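You operate a simulated robot arm through the tools that you are given. There is no shell and no other tool. Be economical: measure what you need, move in short steps, check, and stop when the job is done.

You are at the controls of a simulated robot arm. One attempt, no reset.

JOB
Reset the clamped pipe to 13 cm and soap the yellow sponge.
Fine: open the clamp, move the orange stop, push the pipe against it, clamp again; press the sponge on the white dish and put it back.

The check looks at the end state, three seconds after you hand in, the way a careful person would. Anything else that was tipped, shoved, dropped, spilled or broken makes it a failure.

ROBOT AND FRAMES
A 7-joint arm with a two-finger parallel gripper, fixed in place. Base frame: the origin is at the foot of the arm, x ahead of it, y to its left, z up; the work surface is at about z = 0.8. Units: m, degrees, N and s.
With the tool pointing down near the work surface it reaches from about 0.24 to 0.68 m from the base axis. Its first joint turns from -66.0 to 66.0 degrees. Payload 2.4 kg.
Tool frame: the origin (TCP) lies between the finger pads and is the grasp point; the fingertips stand 0.03 m ahead of it; z points along the fingers, y is the line along which they close. Largest opening 0.094 m; finger width 0.028, thickness 0.01; the body of the gripper, 0.05 by 0.096 m, starts 0.055 m behind the TCP.
Orientation is told as [roll, pitch, yaw] about the base's x, y, z axes, in that order, counted from this pose: with the fingers straight down and closing along the base's y, the tool's x points along the base's -x, its y along +y and its z along -z.

CONTROLS
- The arm moves only by the tool jog_arm. Its argument "rows" is a list that holds one entry, the list of rows, each a list of 7 numbers: the gripper command, from -1 (shut) to 1 (fully open), values between in proportion, then the shift along the base's x, y, z in m, then the turn, a rotation vector about the base's x, y, z in degrees. In form: [[[claw, dx, dy, dz, wx, wy, wz], ...]]. A call has 1 to 10 rows; each row shifts and turns the commanded pose from where the row before left it. Rows are played at 5 a second. More than 0.05 m and 8.6 degrees between two rows, or a gripper value outside its range, and nothing of the call is played. A pose out of reach is approached as far as the arm can. The call stops where the force on the tool passes 40 N (or 10 N more than at its start, if that is more) or the arm is blocked; 0.2 s more then pass. The fingers move at their own pace (about 0.153 m/s each) and stop on an object; they squeeze with about 28 N. The grip force told is the motor's: it shows also when the fingers shut on nothing. Time passes only in rows, and 0.2 s behind the last, so rows that do not move let the fingers close. It gives the time, the measured TCP pose, the force on the tool (base axes), the opening and the grip force at its end, in the units of the frame above (readings bear some noise), with the torque about the TCP (base axes, N m) and any sound that the robot's microphone picked up.
- Cameras (640 x 400 px; columns grow to the right, rows downward): "scene" is fixed at [0.0463, 0.4906, 1.4344]; the picture's right is [-0.58, -0.81, 0.00], its down [-0.53, 0.38, -0.76] and it looks along [0.62, -0.44, -0.65] (base axes); focal length 242 px, centre (320, 200). "wrist" rides on the gripper at [0.076, 0.014, -0.103] in the tool frame; the picture's right is [-0.18, 0.98, 0.00], its down [-0.75, -0.14, -0.64] and it looks along [-0.63, -0.12, 0.77] (tool axes); focal length 243 px, centre (320, 200). There is no depth. A picture from a camera that has moved, and an enlarged one, comes with that camera's place and axes in the base frame and with its lens.
- camera(camera): a new picture of that camera. No time passes.
- enlarge(camera, box): a new picture of the part [left, top, right, bottom] of that camera's present view, enlarged. No time passes.
- sign_off(): hands the job in; it is judged then, once.

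Work in short steps. Places have to be worked out from the pictures, the camera data and where the tool is seen: move nearer, look again, correct. Check each grasp and each placing, and mend what went wrong. You have 120 turns and 76 pictures in all, those below and enlarged ones among them. Open the gripper and draw the arm clear of the work before you hand the job in, unless the task says otherwise; then end with one line.

The tools are called after ">>>" by a JSON object that holds its "name" and its "arguments". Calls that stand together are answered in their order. jog_arm: Moves the arm, as the interface text tells. Its arguments: {"type":"object","properties":{"rows":{"type":"array"}},"required":["rows"]} The other tools are called the same way: camera (camera) takes a picture; enlarge (camera, box) takes an enlarged picture of a part of a camera's view; sign_off () hands the job in.

At the start:

```text
time_s: 0.0
tcp_pos: [0.3034, -0.0992, 1.2271]
tool_rot: [-0.1, 0.0, 0.0]
contact_force: [0.3, -0.3, -0.4]
ft_torque: [0.01, 0.02, -0.02]
gripper_width: 0.0942
gripper_force: 0.1
```

scene: 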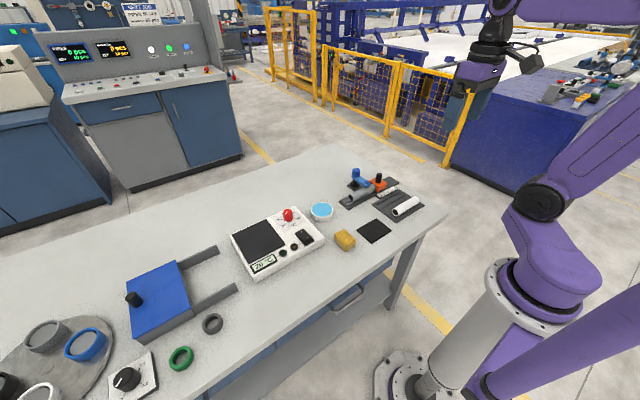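
wrist: 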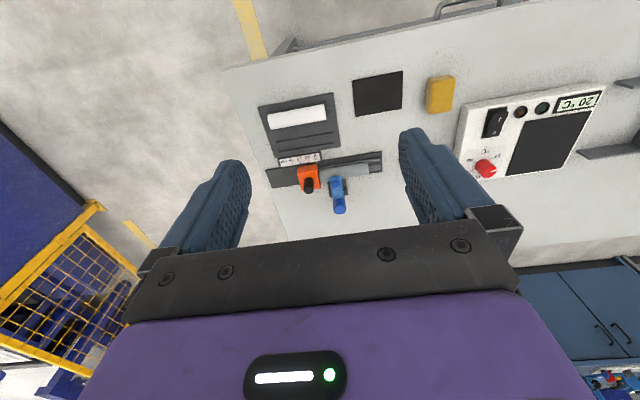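

I start by enlarging the region with the clamp, stop, dish and sponge in both cameras.

>>> {"name": "enlarge", "arguments": {"camera": "scene", "box": [300, 150, 460, 260]}}

>>> {"name": "enlarge", "arguments": {"camera": "wrist", "box": [240, 60, 420, 220]}}

```text
3.64 times, centred on (380, 205) of scene
camera zoom: at [0.0463, 0.4906, 1.4344], right [-0.58, -0.81, 0.0], down [-0.53, 0.38, -0.76], along [0.62, -0.44, -0.65], focal length 878 px, centre (102, 182)
```

zoom: 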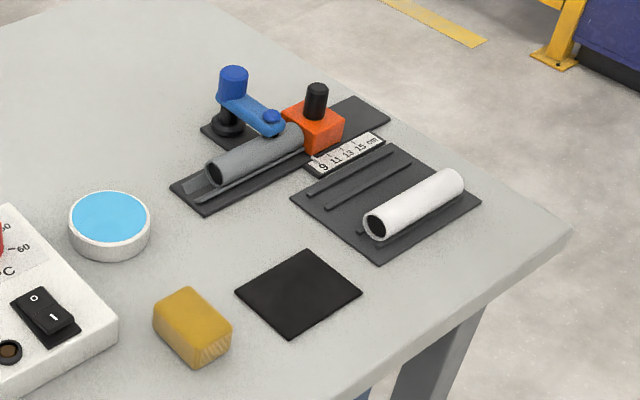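

```text
2.50 times, centred on (330, 140) of wrist
camera zoom: at [0.2264, -0.0838, 1.329], right [0.18, 0.98, 0.0], down [0.75, -0.14, 0.64], along [0.63, -0.12, -0.77], focal length 606 px, centre (295, 350)
```

zoom: 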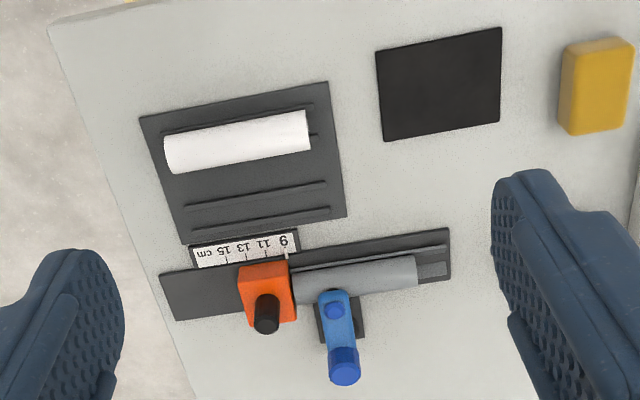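

The grey pipe runs about along y at x≈0.565, from y≈-0.03 to -0.148. The stop is at about (0.55,-0.17), the dish at (0.576,0.105) and the sponge at (0.427,0.124). I move closer to see how the clamp works.

>>> {"name": "jog_arm", "arguments": {"rows": [[[1, 0.02, 0, -0.04, 0, 0, 0], [1, 0.02, 0, -0.04, 0, 0, 0], [1, 0.02, 0, -0.04, 0, 0, 0], [1, 0.02, 0, -0.04, 0, 0, 0], [1, 0.01, 0, -0.04, 0, 0, 0], [1, 0, 0, 0, 0, 0, 0]]]}}

>>> {"name": "camera", "arguments": {"camera": "wrist"}}

>>> {"name": "enlarge", "arguments": {"camera": "scene", "box": [335, 155, 405, 215]}}

```text
time_s: 1.4
tcp_pos: [0.3916, -0.0969, 1.0265]
tool_rot: [0.1, 0.0, 0.0]
contact_force: [0.0, 0.2, -0.3]
ft_torque: [0.01, 0.01, -0.06]
gripper_width: 0.0942
gripper_force: 0.1
```

```text
71 pictures are left
camera wrist: at [0.3157, -0.0835, 1.1288], right [0.18, 0.98, 0.0], down [0.75, -0.14, 0.64], along [0.63, -0.12, -0.77], focal length 243 px, centre (320, 200)
```

wrist: 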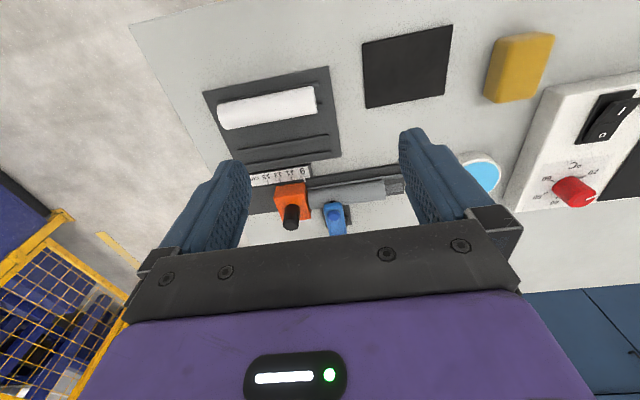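

```text
6.67 times, centred on (370, 185) of scene
camera zoom: at [0.0463, 0.4906, 1.4344], right [-0.58, -0.81, 0.0], down [-0.53, 0.38, -0.76], along [0.62, -0.44, -0.65], focal length 1610 px, centre (-13, 300)
```

zoom: 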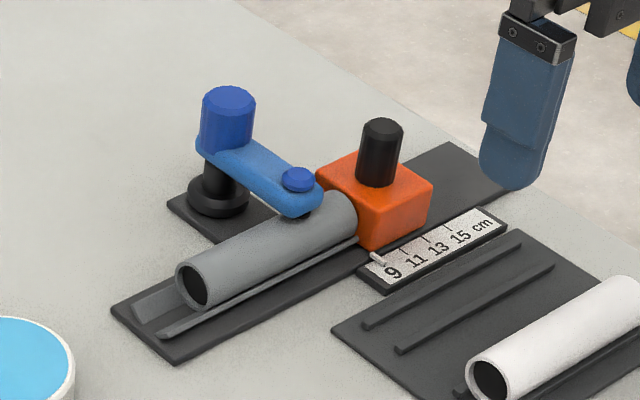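

The clamp seems to be a blue arm on a post at about (0.636,-0.11), with its pad over the pipe. I take a closer wrist view to understand the hinge.

>>> {"name": "jog_arm", "arguments": {"rows": [[[1, 0.03, -0.02, 0, 0, 0, 0], [1, 0.03, 0, 0, 0, 0, 0], [1, 0.02, 0, -0.03, 0, 0, 0], [1, 0, 0, 0, 0, 0, 0]]]}}

>>> {"name": "enlarge", "arguments": {"camera": "wrist", "box": [220, 80, 420, 220]}}

```text
time_s: 2.4
tcp_pos: [0.4736, -0.1195, 0.997]
tool_rot: [0.0, 0.0, 0.0]
contact_force: [-0.8, -0.2, -0.1]
ft_torque: [-0.01, -0.03, 0.02]
gripper_width: 0.0941
gripper_force: 0.0
```

```text
2.86 times, centred on (320, 150) of wrist
camera zoom: at [0.398, -0.1051, 1.0994], right [0.18, 0.98, 0.0], down [0.75, -0.14, 0.64], along [0.63, -0.12, -0.77], focal length 693 px, centre (320, 343)
```

zoom: 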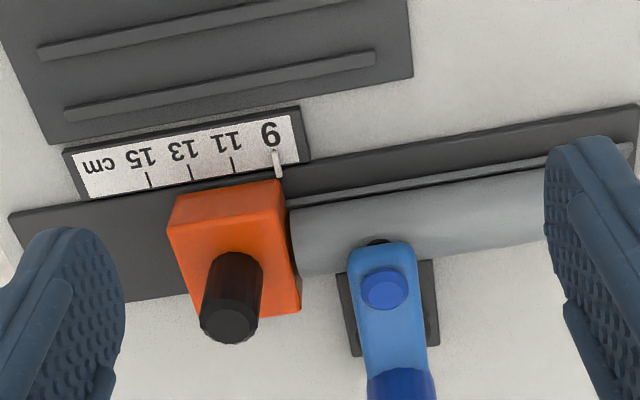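

The arm's pad is at about (0.566,-0.110) and its post knob at about (0.636,-0.110), top near 0.888. Scale tick 9 is at y≈-0.150 and 13 at about -0.189. I move above the blue knob and look again.

>>> {"name": "jog_arm", "arguments": {"rows": [[[1, 0.04, 0.002, 0, 0, 0, 0], [1, 0.04, 0.002, 0, 0, 0, 0], [1, 0.04, 0.002, 0, 0, 0, 0], [1, 0.04, 0.002, -0.03, 0, 0, 0], [1, 0, 0, 0, 0, 0, 0]]]}}

>>> {"name": "camera", "arguments": {"camera": "wrist"}}

>>> {"name": "enlarge", "arguments": {"camera": "scene", "box": [320, 130, 420, 215]}}

```text
time_s: 3.6
tcp_pos: [0.6324, -0.1123, 0.9683]
tool_rot: [0.1, 0.0, -0.1]
contact_force: [0.0, 0.5, -0.6]
ft_torque: [-0.03, 0.01, -0.02]
gripper_width: 0.0941
gripper_force: 0.0
```

```text
68 pictures are left
camera wrist: at [0.556, -0.0976, 1.0706], right [0.18, 0.98, 0.0], down [0.75, -0.14, 0.64], along [0.63, -0.12, -0.77], focal length 243 px, centre (320, 200)
```

wrist: 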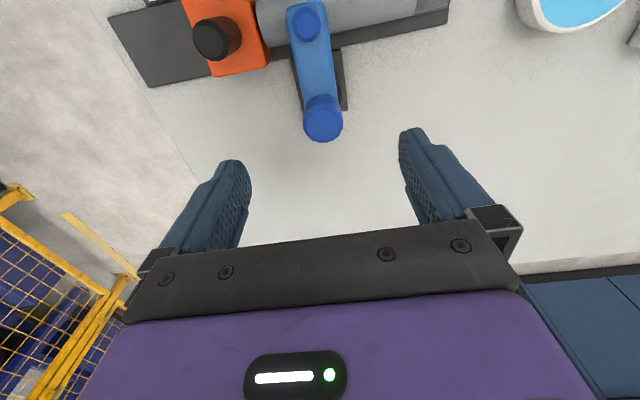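

```text
4.71 times, centred on (370, 172) of scene
camera zoom: at [0.0463, 0.4906, 1.4344], right [-0.58, -0.81, 0.0], down [-0.53, 0.38, -0.76], along [0.62, -0.44, -0.65], focal length 1136 px, centre (85, 329)
```

zoom: 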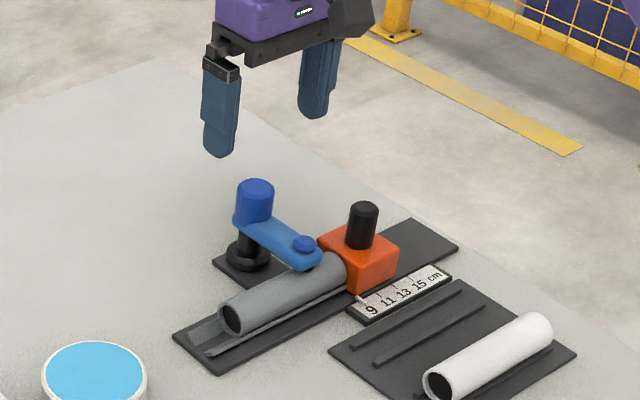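

The knob top centre is at about (0.630,-0.110) by the wrist view. I descend around it to z≈0.892 and close.

>>> {"name": "jog_arm", "arguments": {"rows": [[[1, -0.002, 0.002, -0.04, 0, 0, 0], [1, 0, 0, -0.036, 0, 0, 0], [0, 0, 0, 0, 0, 0, 0], [-1, 0, 0, 0, 0, 0, 0], [-1, 0, 0, 0, 0, 0, 0], [-1, 0, 0, 0, 0, 0, 0]]]}}

>>> {"name": "camera", "arguments": {"camera": "wrist"}}

```text
time_s: 5.0
tcp_pos: [0.629, -0.1099, 0.8909]
tool_rot: [0.0, -0.1, 0.0]
contact_force: [1.6, -1.0, -4.1]
ft_torque: [0.48, -0.76, 0.07]
gripper_width: 0.0315
gripper_force: 45.4
```

```text
66 pictures are left
camera wrist: at [0.5526, -0.0954, 0.9939], right [0.18, 0.98, 0.0], down [0.75, -0.14, 0.64], along [0.63, -0.12, -0.77], focal length 243 px, centre (320, 200)
```

wrist: 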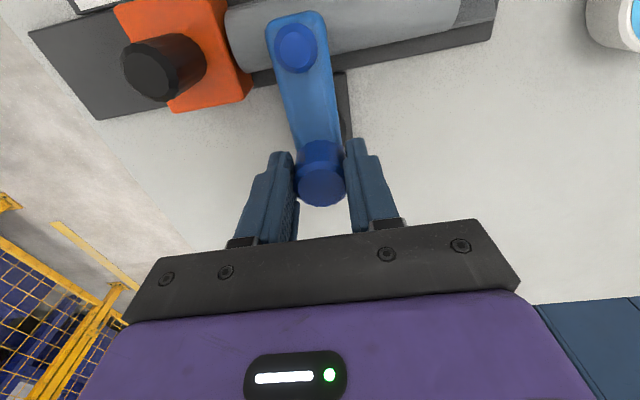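

The knob is held (width 0.0315). I test a small turn about z, swinging the arm toward +y, and watch the torque.

>>> {"name": "jog_arm", "arguments": {"rows": [[[-1, 0, 0, 0, 0, 0, -4], [-1, 0, 0, 0, 0, 0, -4], [-1, 0, 0, 0, 0, 0, 0]]]}}

>>> {"name": "camera", "arguments": {"camera": "wrist"}}

```text
time_s: 5.8
tcp_pos: [0.6302, -0.1078, 0.8905]
tool_rot: [0.0, 0.0, -8.0]
contact_force: [-0.8, -1.3, 5.5]
ft_torque: [-0.1, 0.53, 0.09]
gripper_width: 0.0315
gripper_force: 44.7
```

```text
65 pictures are left
camera wrist: at [0.5559, -0.0843, 0.994], right [0.32, 0.95, 0.0], down [0.73, -0.25, 0.64], along [0.61, -0.21, -0.77], focal length 243 px, centre (320, 200)
```

wrist: 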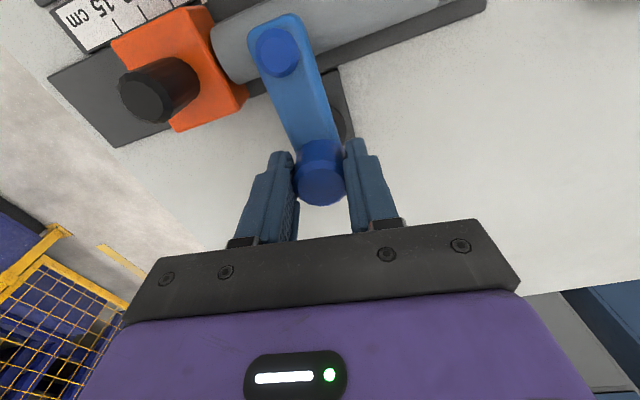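

The pad did not move relative to the pipe: the fingers slipped around the knob, with little torque. I turn back and try a slight lift, in case the knob acts as a lift handle.

>>> {"name": "jog_arm", "arguments": {"rows": [[[-1, 0, 0, 0, 0, 0, 4], [-1, 0, -0.002, 0, 0, 0, 4], [-1, 0, 0, 0.003, 0, 0, 0], [-1, 0, 0, 0.003, 0, 0, 0], [-1, 0, 0, 0.0, 0, 0, 0]]]}}

>>> {"name": "camera", "arguments": {"camera": "wrist"}}

```text
time_s: 7.0
tcp_pos: [0.6285, -0.1096, 0.8938]
tool_rot: [0.1, 0.4, 0.2]
contact_force: [6.0, 2.1, -33.9]
ft_torque: [-0.29, -0.01, -0.01]
gripper_width: 0.0312
gripper_force: 45.2
```

```text
64 pictures are left
camera wrist: at [0.5535, -0.0956, 0.9961], right [0.18, 0.98, 0.0], down [0.76, -0.14, 0.64], along [0.63, -0.12, -0.77], focal length 243 px, centre (320, 200)
```

wrist: 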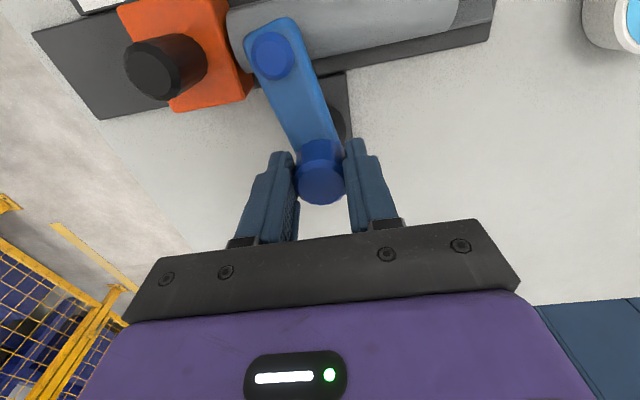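

The readings show a stiff lift, and the arm has now swung about 8° toward -y. So the clamp opens with +z rotation. The stop's knob lies close to that sweep, so I release the clamp and move the stop to 13 first.

>>> {"name": "jog_arm", "arguments": {"rows": [[[-1, 0, 0, -0.005, 0, 0, 0], [0.5, 0, 0, 0, 0, 0, 0], [1, 0, 0, 0, 0, 0, 0], [1, 0, 0, 0.04, 0, 0, 0], [1, 0, 0, 0.03, 0, 0, 0], [1, -0.03, -0.03, 0, 0, 0, 0], [1, -0.03, -0.035, 0, 0, 0, 0], [0.3, 0, 0, 0, 0, 0, 0]]]}}

>>> {"name": "camera", "arguments": {"camera": "wrist"}}

>>> {"name": "enlarge", "arguments": {"camera": "scene", "box": [320, 130, 420, 215]}}

```text
time_s: 8.8
tcp_pos: [0.5713, -0.1749, 0.9636]
tool_rot: [0.1, 0.0, 0.1]
contact_force: [-0.2, 0.8, -0.5]
ft_torque: [0.02, -0.01, 0.0]
gripper_width: 0.0614
gripper_force: 0.0
```

```text
63 pictures are left
camera wrist: at [0.4944, -0.1615, 1.0658], right [0.18, 0.98, 0.0], down [0.75, -0.14, 0.64], along [0.63, -0.12, -0.77], focal length 243 px, centre (320, 200)
```

wrist: 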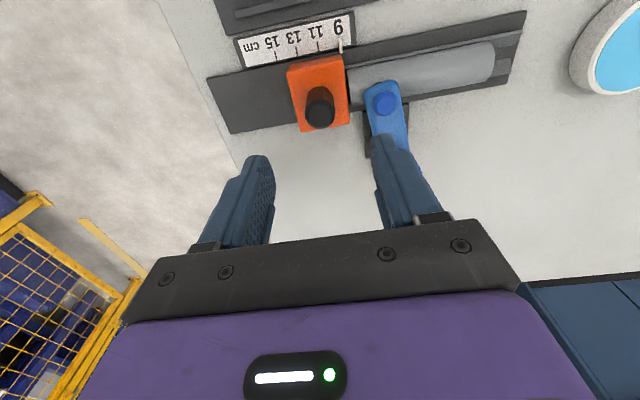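

```text
4.71 times, centred on (370, 172) of scene
camera zoom: at [0.0463, 0.4906, 1.4344], right [-0.58, -0.81, 0.0], down [-0.53, 0.38, -0.76], along [0.62, -0.44, -0.65], focal length 1136 px, centre (85, 329)
```

zoom: 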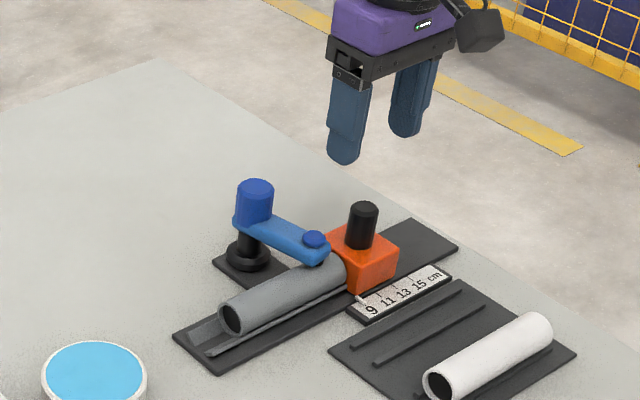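

The stop knob is at about (0.566,-0.176). I narrow the opening to clear the clamp arm, descend over the knob to z≈0.877 and close.

>>> {"name": "jog_arm", "arguments": {"rows": [[[-0.05, -0.005, -0.001, -0.03, 0, 0, 0], [-0.05, 0, 0, -0.03, 0, 0, 0], [-0.05, 0, 0, -0.027, 0, 0, 0], [-1, 0, 0, 0, 0, 0, 0], [-1, 0, 0, 0, 0, 0, 0]]]}}

>>> {"name": "camera", "arguments": {"camera": "wrist"}}

```text
time_s: 10.0
tcp_pos: [0.5655, -0.1756, 0.8743]
tool_rot: [0.0, 0.1, 0.0]
contact_force: [-5.0, 5.1, 3.3]
ft_torque: [-0.71, 0.61, -0.01]
gripper_width: 0.0238
gripper_force: 44.7
```

```text
61 pictures are left
camera wrist: at [0.4897, -0.1611, 0.9774], right [0.18, 0.98, 0.0], down [0.76, -0.14, 0.64], along [0.63, -0.12, -0.77], focal length 243 px, centre (320, 200)
```

wrist: 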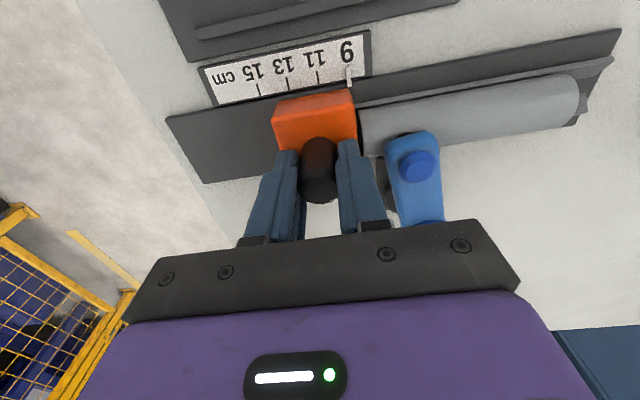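

I have gripped the knob (0.0238). I slide it along -y by 2 cm and check.

>>> {"name": "jog_arm", "arguments": {"rows": [[[-1, 0, -0.005, 0, 0, 0, 0], [-1, 0, -0.005, 0, 0, 0, 0], [-1, 0, -0.005, 0, 0, 0, 0], [-1, 0, -0.005, 0, 0, 0, 0], [-1, 0, 0, 0, 0, 0, 0]]]}}

>>> {"name": "enlarge", "arguments": {"camera": "wrist", "box": [180, 0, 480, 190]}}

```text
time_s: 11.2
tcp_pos: [0.5661, -0.1958, 0.8744]
tool_rot: [0.0, -0.1, 0.0]
contact_force: [-2.7, 5.9, 1.4]
ft_torque: [-0.39, -1.01, -0.09]
gripper_width: 0.0233
gripper_force: 44.9
```

```text
2.11 times, centred on (330, 95) of wrist
camera zoom: at [0.4892, -0.1812, 0.977], right [0.18, 0.98, 0.0], down [0.75, -0.14, 0.64], along [0.63, -0.12, -0.77], focal length 511 px, centre (299, 421)
```

zoom: 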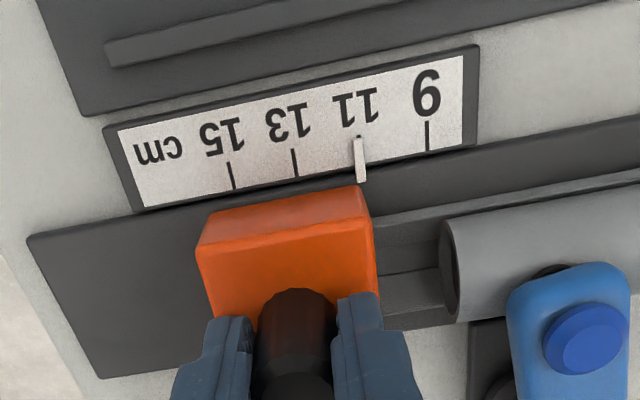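

The stop slides freely and the pointer now reads 11. I go another 2 cm.

>>> {"name": "jog_arm", "arguments": {"rows": [[[-1, 0, -0.005, 0, 0, 0, 0], [-1, 0, -0.005, 0, 0, 0, 0], [-1, 0, -0.005, 0, 0, 0, 0], [-1, 0, -0.005, 0, 0, 0, 0], [-1, 0, 0, 0, 0, 0, 0]]]}}

>>> {"name": "enlarge", "arguments": {"camera": "wrist", "box": [240, 0, 440, 125]}}

```text
time_s: 12.4
tcp_pos: [0.5651, -0.2179, 0.874]
tool_rot: [0.2, 0.0, 0.0]
contact_force: [-7.5, 7.1, 8.8]
ft_torque: [-0.48, -0.42, -0.07]
gripper_width: 0.0237
gripper_force: 45.1
```

```text
3.20 times, centred on (340, 62) of wrist
camera zoom: at [0.4895, -0.2018, 0.9772], right [0.18, 0.98, 0.0], down [0.75, -0.14, 0.64], along [0.63, -0.12, -0.77], focal length 776 px, centre (256, 640)
```

zoom: 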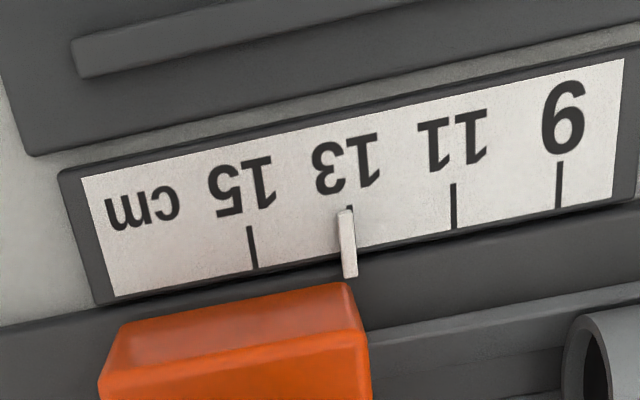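

The pointer sits about 1.5–2 mm past the 13 tick (the tick shows just to its 11 side). I nudge it back by 1.7 mm and check.

>>> {"name": "jog_arm", "arguments": {"rows": [[[-1, 0, 0.0017, 0, 0, 0, 0], [-1, 0, 0, 0, 0, 0, 0], [-1, 0, 0, 0, 0, 0, 0]]]}}

>>> {"name": "enlarge", "arguments": {"camera": "wrist", "box": [280, 30, 400, 105]}}

```text
time_s: 13.2
tcp_pos: [0.5664, -0.2145, 0.8746]
tool_rot: [0.0, -0.1, -0.1]
contact_force: [-0.9, 0.3, 9.0]
ft_torque: [0.73, 1.18, 0.2]
gripper_width: 0.0238
gripper_force: 44.9
```

```text
5.33 times, centred on (340, 68) of wrist
camera zoom: at [0.4895, -0.2007, 0.9771], right [0.18, 0.98, 0.0], down [0.75, -0.14, 0.64], along [0.63, -0.12, -0.77], focal length 1294 px, centre (213, 907)
```

zoom: 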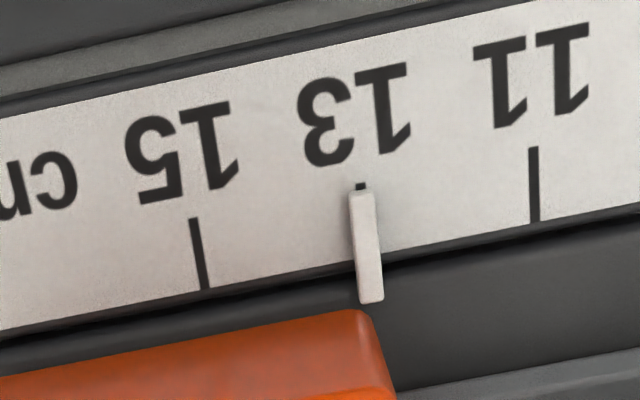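

The pointer is aligned with 13. I release, rise and return above the blue clamp knob with the tool yawed -40°, so that I can then turn +80°.

>>> {"name": "jog_arm", "arguments": {"rows": [[[-0.2, 0, 0, 0, 0, 0, 0], [0, 0, 0, 0.03, 0, 0, 0], [0.3, 0, 0, 0.04, 0, 0, 0], [1, 0.03, 0.04, 0, 0, 0, -8], [1, 0.0325, 0.04, 0, 0, 0, -8], [1, 0, 0.0255, 0, 0, 0, -8], [1, 0, 0, 0, 0, 0, -8], [1, 0, 0, 0, 0, 0, -8], [1, 0, 0, 0, 0, 0, 0]]]}}

>>> {"name": "camera", "arguments": {"camera": "wrist"}}

>>> {"name": "enlarge", "arguments": {"camera": "scene", "box": [320, 130, 420, 215]}}

```text
refused: row 5 steps farther than a row can; nothing moved
```

```text
57 pictures are left
camera wrist: at [0.4895, -0.2007, 0.9771], right [0.18, 0.98, 0.0], down [0.75, -0.14, 0.64], along [0.63, -0.12, -0.77], focal length 243 px, centre (320, 200)
```

wrist: 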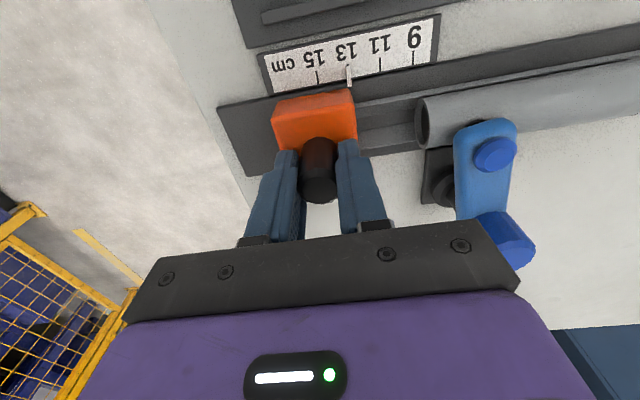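

```text
4.71 times, centred on (370, 172) of scene
camera zoom: at [0.0461, 0.4907, 1.4344], right [-0.58, -0.81, 0.0], down [-0.53, 0.38, -0.76], along [0.62, -0.44, -0.65], focal length 1136 px, centre (85, 329)
```

zoom: 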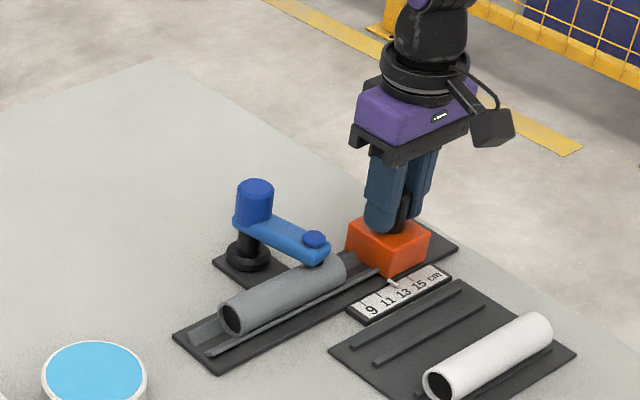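

One step was too long, so the call was refused. I repeat it with smaller steps.

>>> {"name": "jog_arm", "arguments": {"rows": [[[-0.2, 0, 0, 0, 0, 0, 0], [0, 0, 0, 0.03, 0, 0, 0], [0.3, 0, 0, 0.04, 0, 0, 0], [1, 0.02, 0.035, 0, 0, 0, -8], [1, 0.02, 0.035, 0, 0, 0, -8], [1, 0.0225, 0.0345, 0, 0, 0, -8], [1, 0, 0, 0, 0, 0, -8], [1, 0, 0, 0, 0, 0, -8], [1, 0, 0, 0, 0, 0, 0]]]}}

>>> {"name": "camera", "arguments": {"camera": "wrist"}}

```text
time_s: 15.2
tcp_pos: [0.6284, -0.1108, 0.9439]
tool_rot: [0.0, 0.0, -40.1]
contact_force: [-0.2, 0.2, 0.2]
ft_torque: [0.01, 0.01, 0.02]
gripper_width: 0.0938
gripper_force: 0.0
```

```text
55 pictures are left
camera wrist: at [0.5787, -0.05, 1.0465], right [0.77, 0.63, 0.0], down [0.49, -0.59, 0.64], along [0.41, -0.5, -0.77], focal length 243 px, centre (320, 200)
```

wrist: 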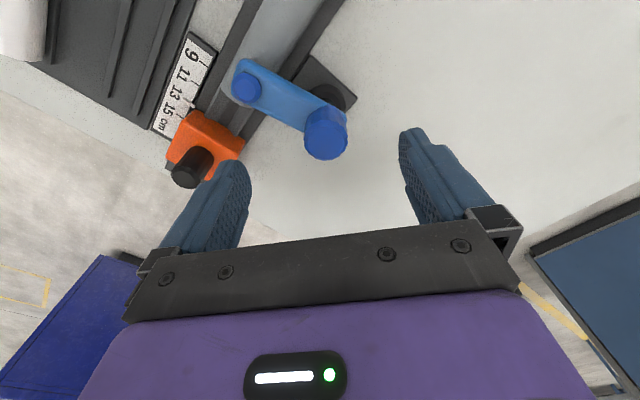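

The knob lies between the open fingers. I descend 5.2 cm, close, and begin turning +z.

>>> {"name": "jog_arm", "arguments": {"rows": [[[1, 0, 0, -0.03, 0, 0, 0], [1, 0, 0, -0.022, 0, 0, 0], [-1, 0, 0, 0, 0, 0, 0], [-1, 0, 0, 0, 0, 0, 0], [-1, 0, 0, 0, 0, 0, 0], [-1, 0, 0, 0, 0, 0, 8], [-1, 0, 0, 0, 0, 0, 8], [-1, 0, 0, 0, 0, 0, 8], [-1, 0, 0, 0, 0, 0, 0]]]}}

>>> {"name": "camera", "arguments": {"camera": "wrist"}}

```text
time_s: 17.2
tcp_pos: [0.6267, -0.1095, 0.8929]
tool_rot: [-0.1, 0.0, -15.8]
contact_force: [7.6, 15.3, 3.9]
ft_torque: [-0.04, -0.16, 0.11]
gripper_width: 0.0315
gripper_force: 44.8
```

```text
54 pictures are left
camera wrist: at [0.5582, -0.0737, 0.9953], right [0.44, 0.9, 0.0], down [0.69, -0.34, 0.64], along [0.57, -0.29, -0.77], focal length 243 px, centre (320, 200)
```

wrist: 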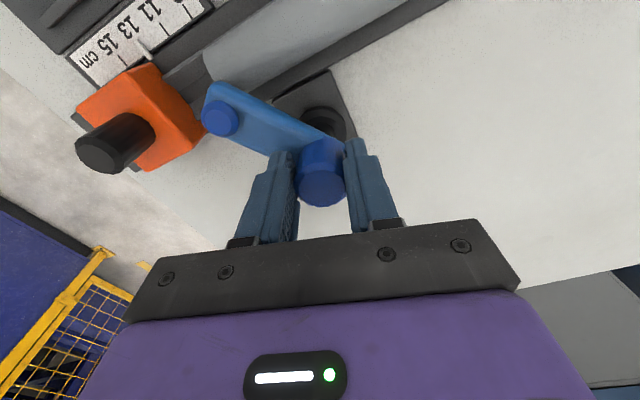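

The arm has swung to about 32°. I continue turning.

>>> {"name": "jog_arm", "arguments": {"rows": [[[-1, 0, 0, 0, 0, 0, 8], [-1, 0, 0, 0, 0, 0, 8], [-1, 0, 0, 0, 0, 0, 8], [-1, 0, 0, 0, 0, 0, 8], [-1, 0, 0, 0, 0, 0, 8], [-1, 0, 0, 0, 0, 0, 8], [-1, 0, 0, 0, 0, 0, 8], [-1, 0, 0, 0, 0, 0, 0]]]}}

>>> {"name": "camera", "arguments": {"camera": "wrist"}}

```text
time_s: 19.0
tcp_pos: [0.6277, -0.1145, 0.8927]
tool_rot: [-0.2, -0.1, 39.9]
contact_force: [13.2, -10.8, 3.7]
ft_torque: [0.42, -0.11, -0.41]
gripper_width: 0.0316
gripper_force: 44.9
```

```text
53 pictures are left
camera wrist: at [0.5604, -0.151, 0.995], right [-0.49, 0.87, 0.0], down [0.67, 0.38, 0.64], along [0.56, 0.31, -0.76], focal length 243 px, centre (320, 200)
```

wrist: 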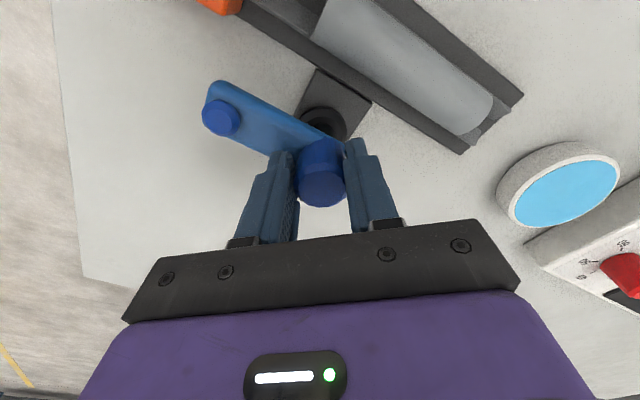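

The arm is now about 88° off the pipe. I release, rise, turn the yaw back to 0 and move above the pipe's +y end.

>>> {"name": "jog_arm", "arguments": {"rows": [[[0.3, 0, 0, 0, 0, 0, 0], [0.6, 0, 0, 0, 0, 0, 0], [0.6, 0, 0, 0.04, 0, 0, 0], [0.6, 0, 0, 0.04, 0, 0, 0], [0, -0.02, 0.04, 0, 0, 0, -8], [-1, -0.02, 0.04, 0, 0, 0, -8], [-1, -0.015, 0.04, 0, 0, 0, -8], [-1, 0, 0, 0, 0, 0, -8], [-1, 0, 0, 0, 0, 0, -8], [-1, 0, 0, 0, 0, 0, 0]]]}}

>>> {"name": "camera", "arguments": {"camera": "wrist"}}

>>> {"name": "enlarge", "arguments": {"camera": "scene", "box": [330, 150, 430, 225]}}

```text
time_s: 21.2
tcp_pos: [0.5714, 0.0096, 0.9733]
tool_rot: [0.0, 0.0, -0.1]
contact_force: [-0.2, -0.1, 0.6]
ft_torque: [-0.02, 0.03, -0.01]
gripper_width: 0.0
gripper_force: 28.2
```

```text
52 pictures are left
camera wrist: at [0.4957, 0.025, 1.0752], right [0.19, 0.98, 0.0], down [0.75, -0.14, 0.64], along [0.63, -0.12, -0.77], focal length 243 px, centre (320, 200)
```

wrist: 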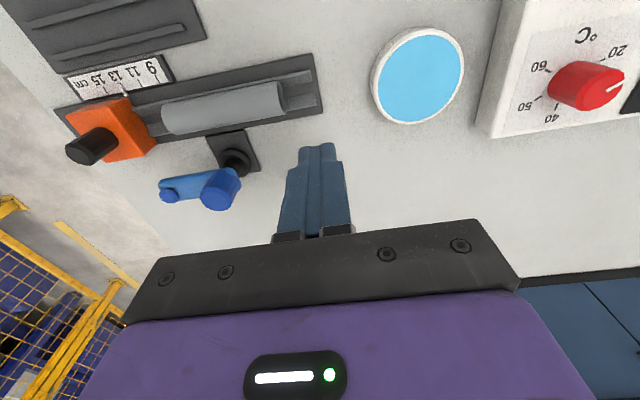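

```text
5.33 times, centred on (380, 188) of scene
camera zoom: at [0.0463, 0.4906, 1.4344], right [-0.58, -0.81, 0.0], down [-0.53, 0.38, -0.76], along [0.62, -0.44, -0.65], focal length 1288 px, centre (0, 267)
```

zoom: 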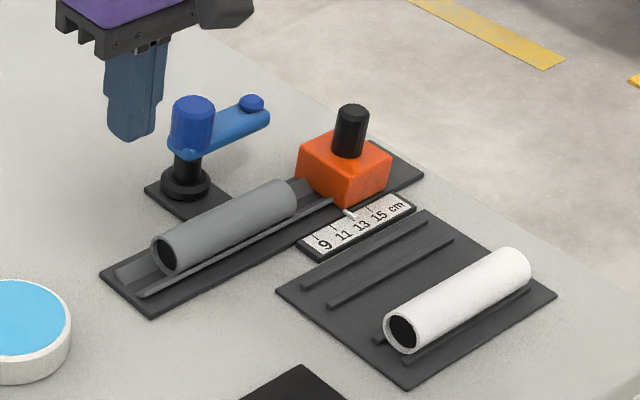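

The pipe spans y≈-0.029 to -0.150 with x≈0.566, and the gap to the stop is about 4 cm. I lower the closed fingers behind its +y end.

>>> {"name": "jog_arm", "arguments": {"rows": [[[-1, -0.004, 0, -0.04, 0, 0, 0], [-1, 0, 0, -0.04, 0, 0, 0], [-1, 0, 0, -0.03, 0, 0, 0], [-1, 0, 0, -0.013, 0, 0, 0], [-1, 0, 0, 0, 0, 0, 0]]]}}

>>> {"name": "camera", "arguments": {"camera": "wrist"}}

>>> {"name": "enlarge", "arguments": {"camera": "scene", "box": [330, 150, 430, 225]}}

```text
time_s: 22.4
tcp_pos: [0.5694, 0.0105, 0.8505]
tool_rot: [0.0, 0.0, 0.1]
contact_force: [0.3, -0.7, -0.4]
ft_torque: [0.0, -0.02, 0.01]
gripper_width: 0.0001
gripper_force: 27.9
```

```text
50 pictures are left
camera wrist: at [0.4924, 0.0249, 0.9526], right [0.18, 0.98, 0.0], down [0.75, -0.14, 0.64], along [0.63, -0.12, -0.77], focal length 243 px, centre (320, 200)
```

wrist: 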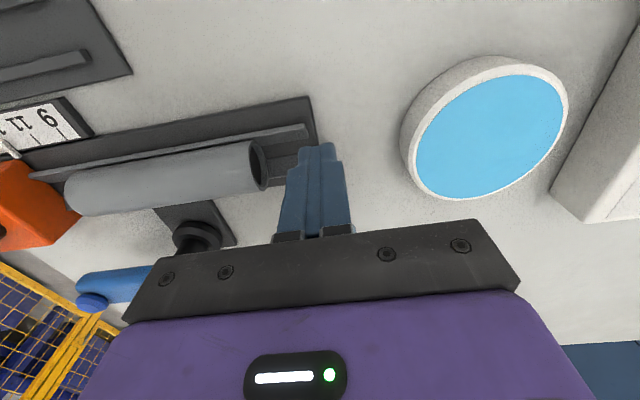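

```text
5.33 times, centred on (380, 188) of scene
camera zoom: at [0.0463, 0.4906, 1.4344], right [-0.58, -0.81, 0.0], down [-0.53, 0.38, -0.76], along [0.62, -0.44, -0.65], focal length 1288 px, centre (0, 267)
```

zoom: 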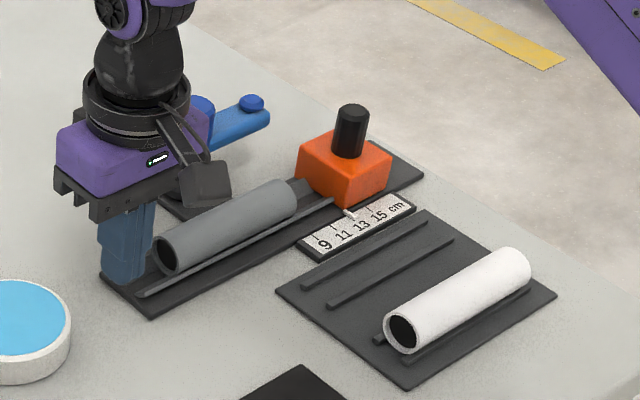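

The fingertips are behind the pipe end. I push along -y in small steps, stopping short of the stop.

>>> {"name": "jog_arm", "arguments": {"rows": [[[-1, -0.001, -0.012, 0, 0, 0, 0], [-1, 0, -0.012, 0, 0, 0, 0], [-1, 0, -0.008, 0, 0, 0, 0], [-1, 0, -0.008, 0, 0, 0, 0], [-1, 0, -0.008, 0, 0, 0, 0], [-1, 0, -0.006, 0, 0, 0, 0], [-1, 0, 0, 0, 0, 0, 0]]]}}

>>> {"name": "enlarge", "arguments": {"camera": "scene", "box": [345, 155, 415, 215]}}

>>> {"name": "camera", "arguments": {"camera": "wrist"}}

```text
time_s: 24.0
tcp_pos: [0.5677, -0.0448, 0.8502]
tool_rot: [-0.1, 0.0, 0.0]
contact_force: [0.5, -0.6, -0.7]
ft_torque: [0.01, 0.0, -0.02]
gripper_width: 0.0
gripper_force: 28.3
```

```text
6.67 times, centred on (380, 185) of scene
camera zoom: at [0.0463, 0.4906, 1.4344], right [-0.58, -0.81, 0.0], down [-0.53, 0.38, -0.76], along [0.62, -0.44, -0.65], focal length 1610 px, centre (-80, 300)
```

zoom: 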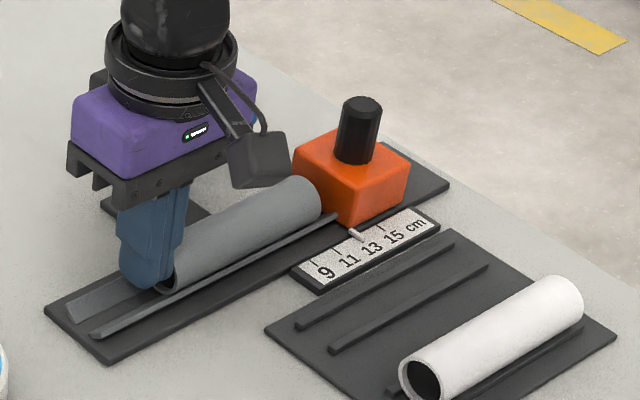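

```text
47 pictures are left
camera wrist: at [0.4913, -0.0298, 0.952], right [0.18, 0.98, 0.0], down [0.75, -0.14, 0.64], along [0.63, -0.12, -0.77], focal length 243 px, centre (320, 200)
```

wrist: 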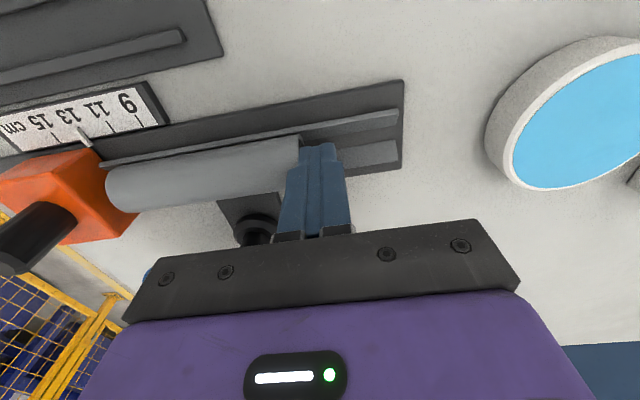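

The pipe moved with almost no force. A small gap remains, so I push 6 mm more and look at it closely.

>>> {"name": "jog_arm", "arguments": {"rows": [[[-1, 0, -0.003, 0, 0, 0, 0], [-1, 0, -0.003, 0, 0, 0, 0], [-1, 0, 0, 0, 0, 0, 0]]]}}

>>> {"name": "enlarge", "arguments": {"camera": "wrist", "box": [30, 80, 190, 240]}}

>>> {"name": "enlarge", "arguments": {"camera": "scene", "box": [375, 165, 410, 195]}}

```text
time_s: 24.8
tcp_pos: [0.568, -0.0502, 0.8512]
tool_rot: [0.1, 0.0, 0.0]
contact_force: [0.6, -0.2, 0.2]
ft_torque: [0.0, 0.06, 0.0]
gripper_width: 0.0003
gripper_force: 27.9
```

```text
2.50 times, centred on (110, 160) of wrist
camera zoom: at [0.4917, -0.0359, 0.9518], right [0.18, 0.98, 0.0], down [0.75, -0.14, 0.64], along [0.63, -0.12, -0.77], focal length 606 px, centre (845, 300)
```

zoom: 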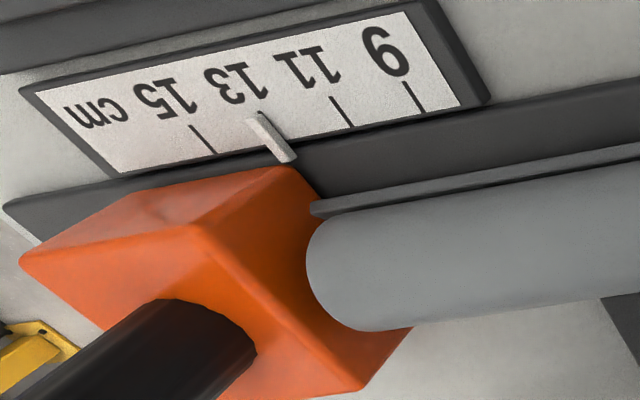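

```text
13.33 times, centred on (392, 180) of scene
camera zoom: at [0.0463, 0.4906, 1.4344], right [-0.58, -0.81, 0.0], down [-0.53, 0.38, -0.76], along [0.62, -0.44, -0.65], focal length 3220 px, centre (-647, 467)
```

zoom: 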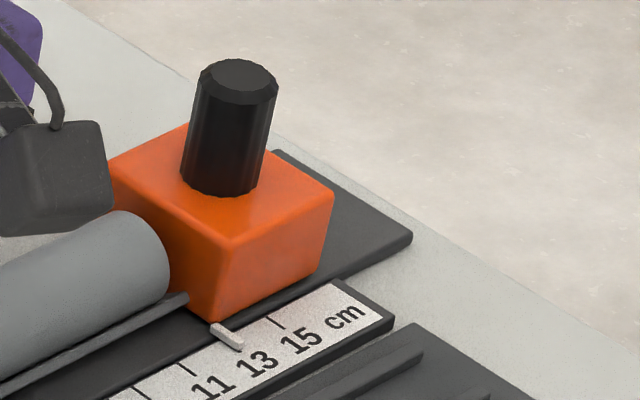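

By triangulation the pipe end is a few mm short of the stop's face. I continue in 2 mm steps, watching the force.

>>> {"name": "jog_arm", "arguments": {"rows": [[[-1, 0, -0.002, 0, 0, 0, 0], [-1, 0, -0.002, 0, 0, 0, 0], [-1, 0, 0, 0, 0, 0, 0]]]}}

>>> {"name": "enlarge", "arguments": {"camera": "wrist", "box": [30, 80, 190, 240]}}

>>> {"name": "enlarge", "arguments": {"camera": "scene", "box": [375, 165, 410, 195]}}

```text
time_s: 25.6
tcp_pos: [0.5687, -0.0553, 0.8489]
tool_rot: [0.0, 0.0, 0.0]
contact_force: [1.0, -0.5, 0.0]
ft_torque: [0.03, -0.01, 0.03]
gripper_width: 0.0
gripper_force: 27.8
```

```text
2.50 times, centred on (110, 160) of wrist
camera zoom: at [0.4915, -0.0401, 0.952], right [0.18, 0.98, 0.0], down [0.75, -0.14, 0.64], along [0.63, -0.12, -0.77], focal length 606 px, centre (845, 300)
```

zoom: 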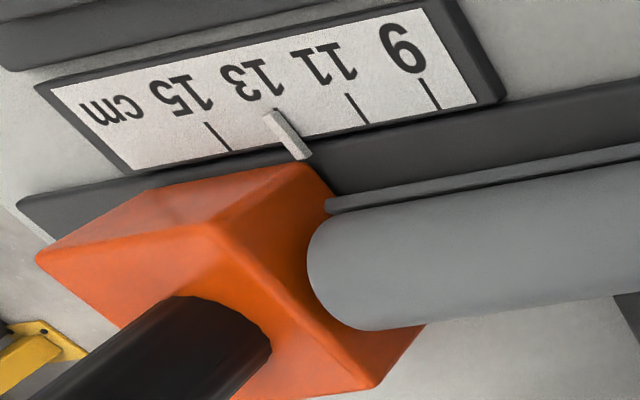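

```text
13.33 times, centred on (392, 180) of scene
camera zoom: at [0.0463, 0.4906, 1.4344], right [-0.58, -0.81, 0.0], down [-0.53, 0.38, -0.76], along [0.62, -0.44, -0.65], focal length 3220 px, centre (-647, 467)
```

zoom: 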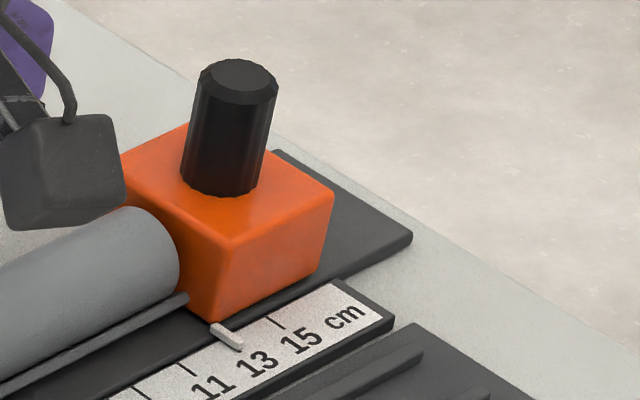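

Comparing the pipe's end ellipse with the stop's face in both views, I estimate about 8 mm remains. I push 6 mm more.

>>> {"name": "jog_arm", "arguments": {"rows": [[[-1, -0.001, -0.003, 0, 0, 0, 0], [-1, 0, -0.003, 0, 0, 0, 0], [-1, 0, 0, 0, 0, 0, 0]]]}}

>>> {"name": "enlarge", "arguments": {"camera": "wrist", "box": [30, 80, 190, 240]}}

>>> {"name": "enlarge", "arguments": {"camera": "scene", "box": [375, 165, 410, 195]}}

```text
time_s: 26.4
tcp_pos: [0.5666, -0.0608, 0.8494]
tool_rot: [0.0, 0.0, 0.0]
contact_force: [0.1, 0.9, 0.2]
ft_torque: [0.03, -0.04, -0.04]
gripper_width: 0.0
gripper_force: 28.5
```

```text
2.50 times, centred on (110, 160) of wrist
camera zoom: at [0.4904, -0.0464, 0.9524], right [0.18, 0.98, 0.0], down [0.75, -0.14, 0.64], along [0.63, -0.12, -0.77], focal length 606 px, centre (845, 300)
```

zoom: 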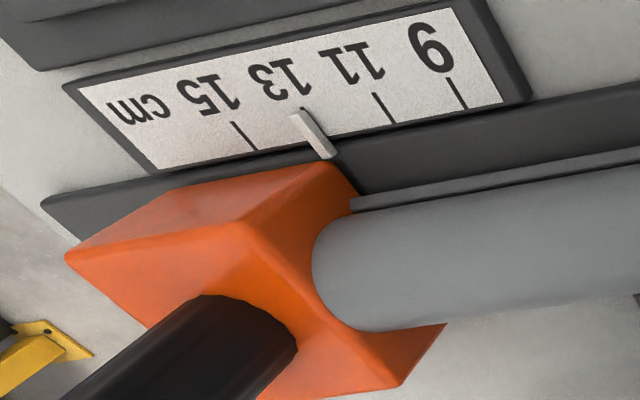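

```text
13.33 times, centred on (392, 180) of scene
camera zoom: at [0.0463, 0.4906, 1.4344], right [-0.58, -0.81, 0.0], down [-0.53, 0.38, -0.76], along [0.62, -0.44, -0.65], focal length 3220 px, centre (-647, 467)
```

zoom: 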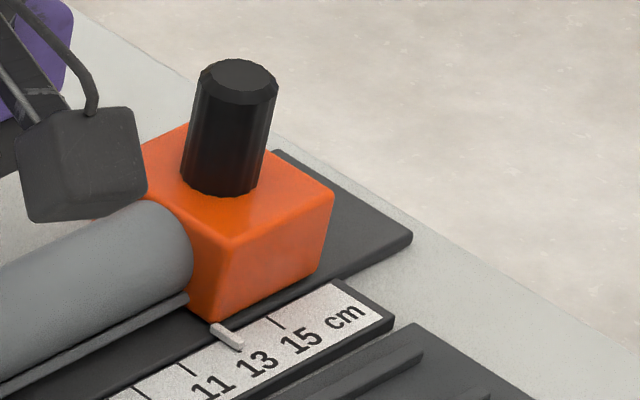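

About 4 mm seems left. I push 3 mm more and check.

>>> {"name": "jog_arm", "arguments": {"rows": [[[-1, 0, -0.0015, 0, 0, 0, 0], [-1, 0, -0.0015, 0, 0, 0, 0], [-1, 0, 0, 0, 0, 0, 0]]]}}

>>> {"name": "enlarge", "arguments": {"camera": "scene", "box": [375, 165, 410, 195]}}

```text
time_s: 27.2
tcp_pos: [0.5659, -0.0618, 0.8493]
tool_rot: [-0.1, -0.1, 0.0]
contact_force: [-1.5, 8.7, 1.2]
ft_torque: [0.14, 0.02, -0.01]
gripper_width: 0.0002
gripper_force: 28.2
```

```text
13.33 times, centred on (392, 180) of scene
camera zoom: at [0.0462, 0.4908, 1.4344], right [-0.58, -0.81, 0.0], down [-0.53, 0.38, -0.76], along [0.62, -0.44, -0.65], focal length 3220 px, centre (-647, 467)
```

zoom: 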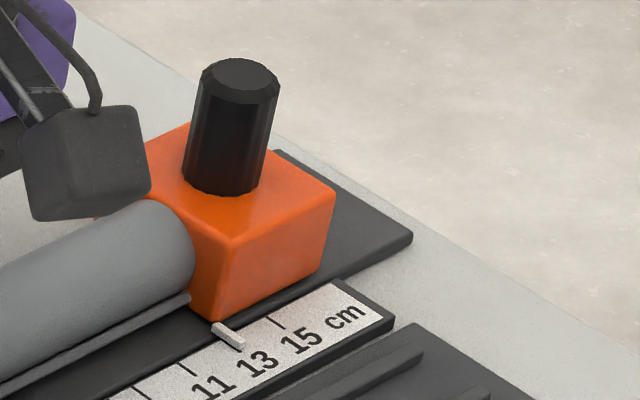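

The 8.7 N reaction shows the pipe is against the stop, which barely moved. I back off, rise and check the pointer and the contact from above.

>>> {"name": "jog_arm", "arguments": {"rows": [[[-1, 0, 0.01, 0, 0, 0, 0], [-1, 0, 0.02, 0, 0, 0, 0], [-1, 0, 0, 0.04, 0, 0, 0], [-1, 0, 0, 0.045, 0, 0, 0], [-1, -0.03, -0.035, 0, 0, 0, 0], [-1, -0.03, -0.035, 0, 0, 0, 0], [-1, -0.01, -0.045, 0, 0, 0, 0], [-1, 0, -0.045, 0, 0, 0, 0], [-1, 0, 0, 0, 0, 0, 0]]]}}

>>> {"name": "enlarge", "arguments": {"camera": "wrist", "box": [220, 60, 420, 190]}}

```text
time_s: 29.2
tcp_pos: [0.496, -0.1937, 0.9327]
tool_rot: [-0.1, 0.0, 0.0]
contact_force: [-0.6, 0.7, 0.1]
ft_torque: [0.02, 0.02, 0.0]
gripper_width: 0.0
gripper_force: 28.0
```

```text
3.08 times, centred on (320, 125) of wrist
camera zoom: at [0.4198, -0.1792, 1.0366], right [0.18, 0.98, 0.0], down [0.75, -0.14, 0.64], along [0.63, -0.12, -0.77], focal length 746 px, centre (320, 431)
```

zoom: 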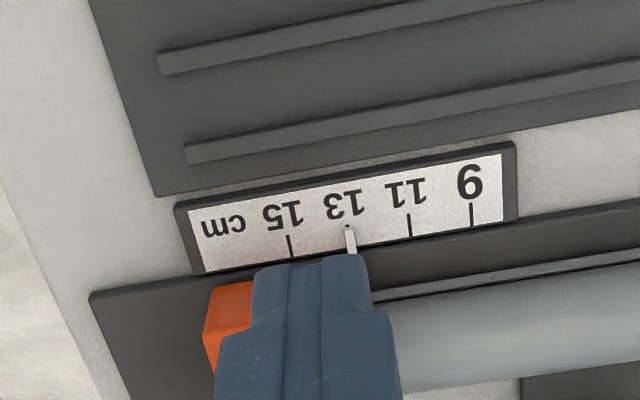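

Fingers block the view of the contact. I open them and zoom in on the pointer and contact.

>>> {"name": "jog_arm", "arguments": {"rows": [[[1, 0, 0, 0.01, 0, 0, 0], [1, -0.02, 0, 0, 0, 0, 0], [1, 0, 0, 0, 0, 0, 0]]]}}

>>> {"name": "enlarge", "arguments": {"camera": "wrist", "box": [280, 110, 400, 190]}}

```text
time_s: 30.0
tcp_pos: [0.4766, -0.1936, 0.9446]
tool_rot: [-0.1, 0.0, 0.0]
contact_force: [0.4, 0.4, -0.8]
ft_torque: [-0.02, 0.0, -0.01]
gripper_width: 0.0942
gripper_force: 0.0
```

```text
5.00 times, centred on (340, 150) of wrist
camera zoom: at [0.4001, -0.1795, 1.0464], right [0.18, 0.98, 0.0], down [0.75, -0.14, 0.64], along [0.63, -0.12, -0.77], focal length 1213 px, centre (220, 450)
```

zoom: 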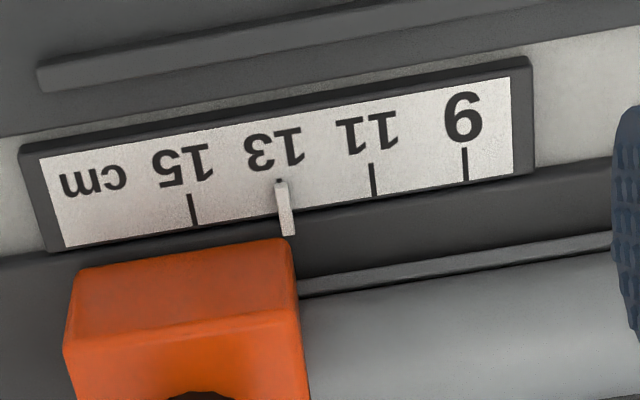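

The pipe touches the stop and the pointer reads 13. Now I go back above the clamp knob with yaw +40° to re-clamp.

>>> {"name": "jog_arm", "arguments": {"rows": [[[1, 0.038, 0.0208, 0.01, 0, 0, 8], [1, 0.038, 0.0208, 0, 0, 0, 8], [1, 0.038, 0.0208, 0, 0, 0, 8], [1, 0.038, 0.0208, 0, 0, 0, 8], [1, 0, 0, 0, 0, 0, 8], [1, 0, 0, 0, 0, 0, 0]]]}}

>>> {"name": "camera", "arguments": {"camera": "wrist"}}

```text
time_s: 31.4
tcp_pos: [0.6288, -0.1081, 0.953]
tool_rot: [0.0, 0.0, 40.0]
contact_force: [-1.1, 0.3, 0.0]
ft_torque: [0.01, -0.01, 0.0]
gripper_width: 0.0941
gripper_force: 0.0
```

```text
37 pictures are left
camera wrist: at [0.5614, -0.1469, 1.0564], right [-0.49, 0.87, 0.0], down [0.67, 0.38, 0.64], along [0.56, 0.32, -0.77], focal length 243 px, centre (320, 200)
```

wrist: 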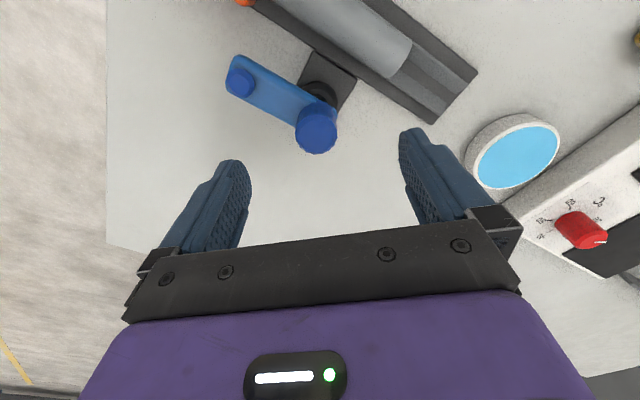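

The knob is between the fingers. I descend, close and begin turning back (-z).

>>> {"name": "jog_arm", "arguments": {"rows": [[[1, 0, -0.003, -0.03, 0, 0, 0], [1, 0, 0, -0.031, 0, 0, 0], [-1, 0, 0, 0, 0, 0, 0], [-1, 0, 0, 0, 0, 0, 0], [-1, 0, 0, 0, 0, 0, 0], [-1, 0, 0, 0, 0, 0, -8], [-1, 0, 0, 0, 0, 0, -8], [-1, 0, 0, 0, 0, 0, -8], [-1, 0, 0, 0, 0, 0, -8], [-1, 0, 0, 0, 0, 0, -8]]]}}

>>> {"name": "jog_arm", "arguments": {"rows": [[[-1, 0, 0, 0, 0, 0, -8], [-1, 0, 0, 0, 0, 0, -8], [-1, 0, 0, 0, 0, 0, 0]]]}}

>>> {"name": "camera", "arguments": {"camera": "wrist"}}

```text
time_s: 33.6
tcp_pos: [0.6279, -0.1096, 0.8914]
tool_rot: [0.2, 0.4, 0.1]
contact_force: [-3.8, 4.1, -15.3]
ft_torque: [-0.65, -0.73, 0.04]
gripper_width: 0.0315
gripper_force: 45.1
```

```text
time_s: 34.4
tcp_pos: [0.6285, -0.1092, 0.892]
tool_rot: [0.0, 0.4, -15.9]
contact_force: [-6.9, 21.2, -10.9]
ft_torque: [0.26, 1.47, 0.08]
gripper_width: 0.0311
gripper_force: 45.2
```

```text
36 pictures are left
camera wrist: at [0.5595, -0.0741, 0.9957], right [0.45, 0.9, 0.0], down [0.69, -0.34, 0.64], along [0.57, -0.28, -0.77], focal length 243 px, centre (320, 200)
```

wrist: 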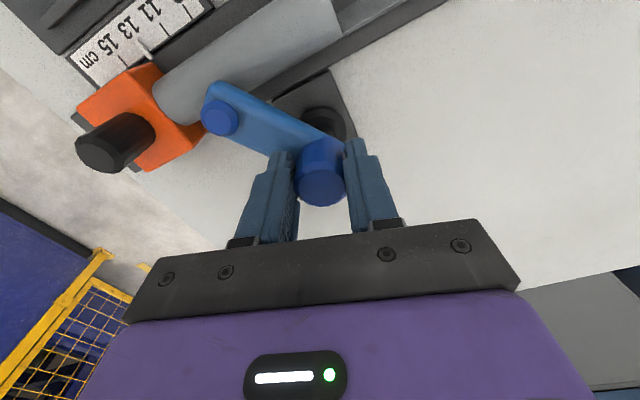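

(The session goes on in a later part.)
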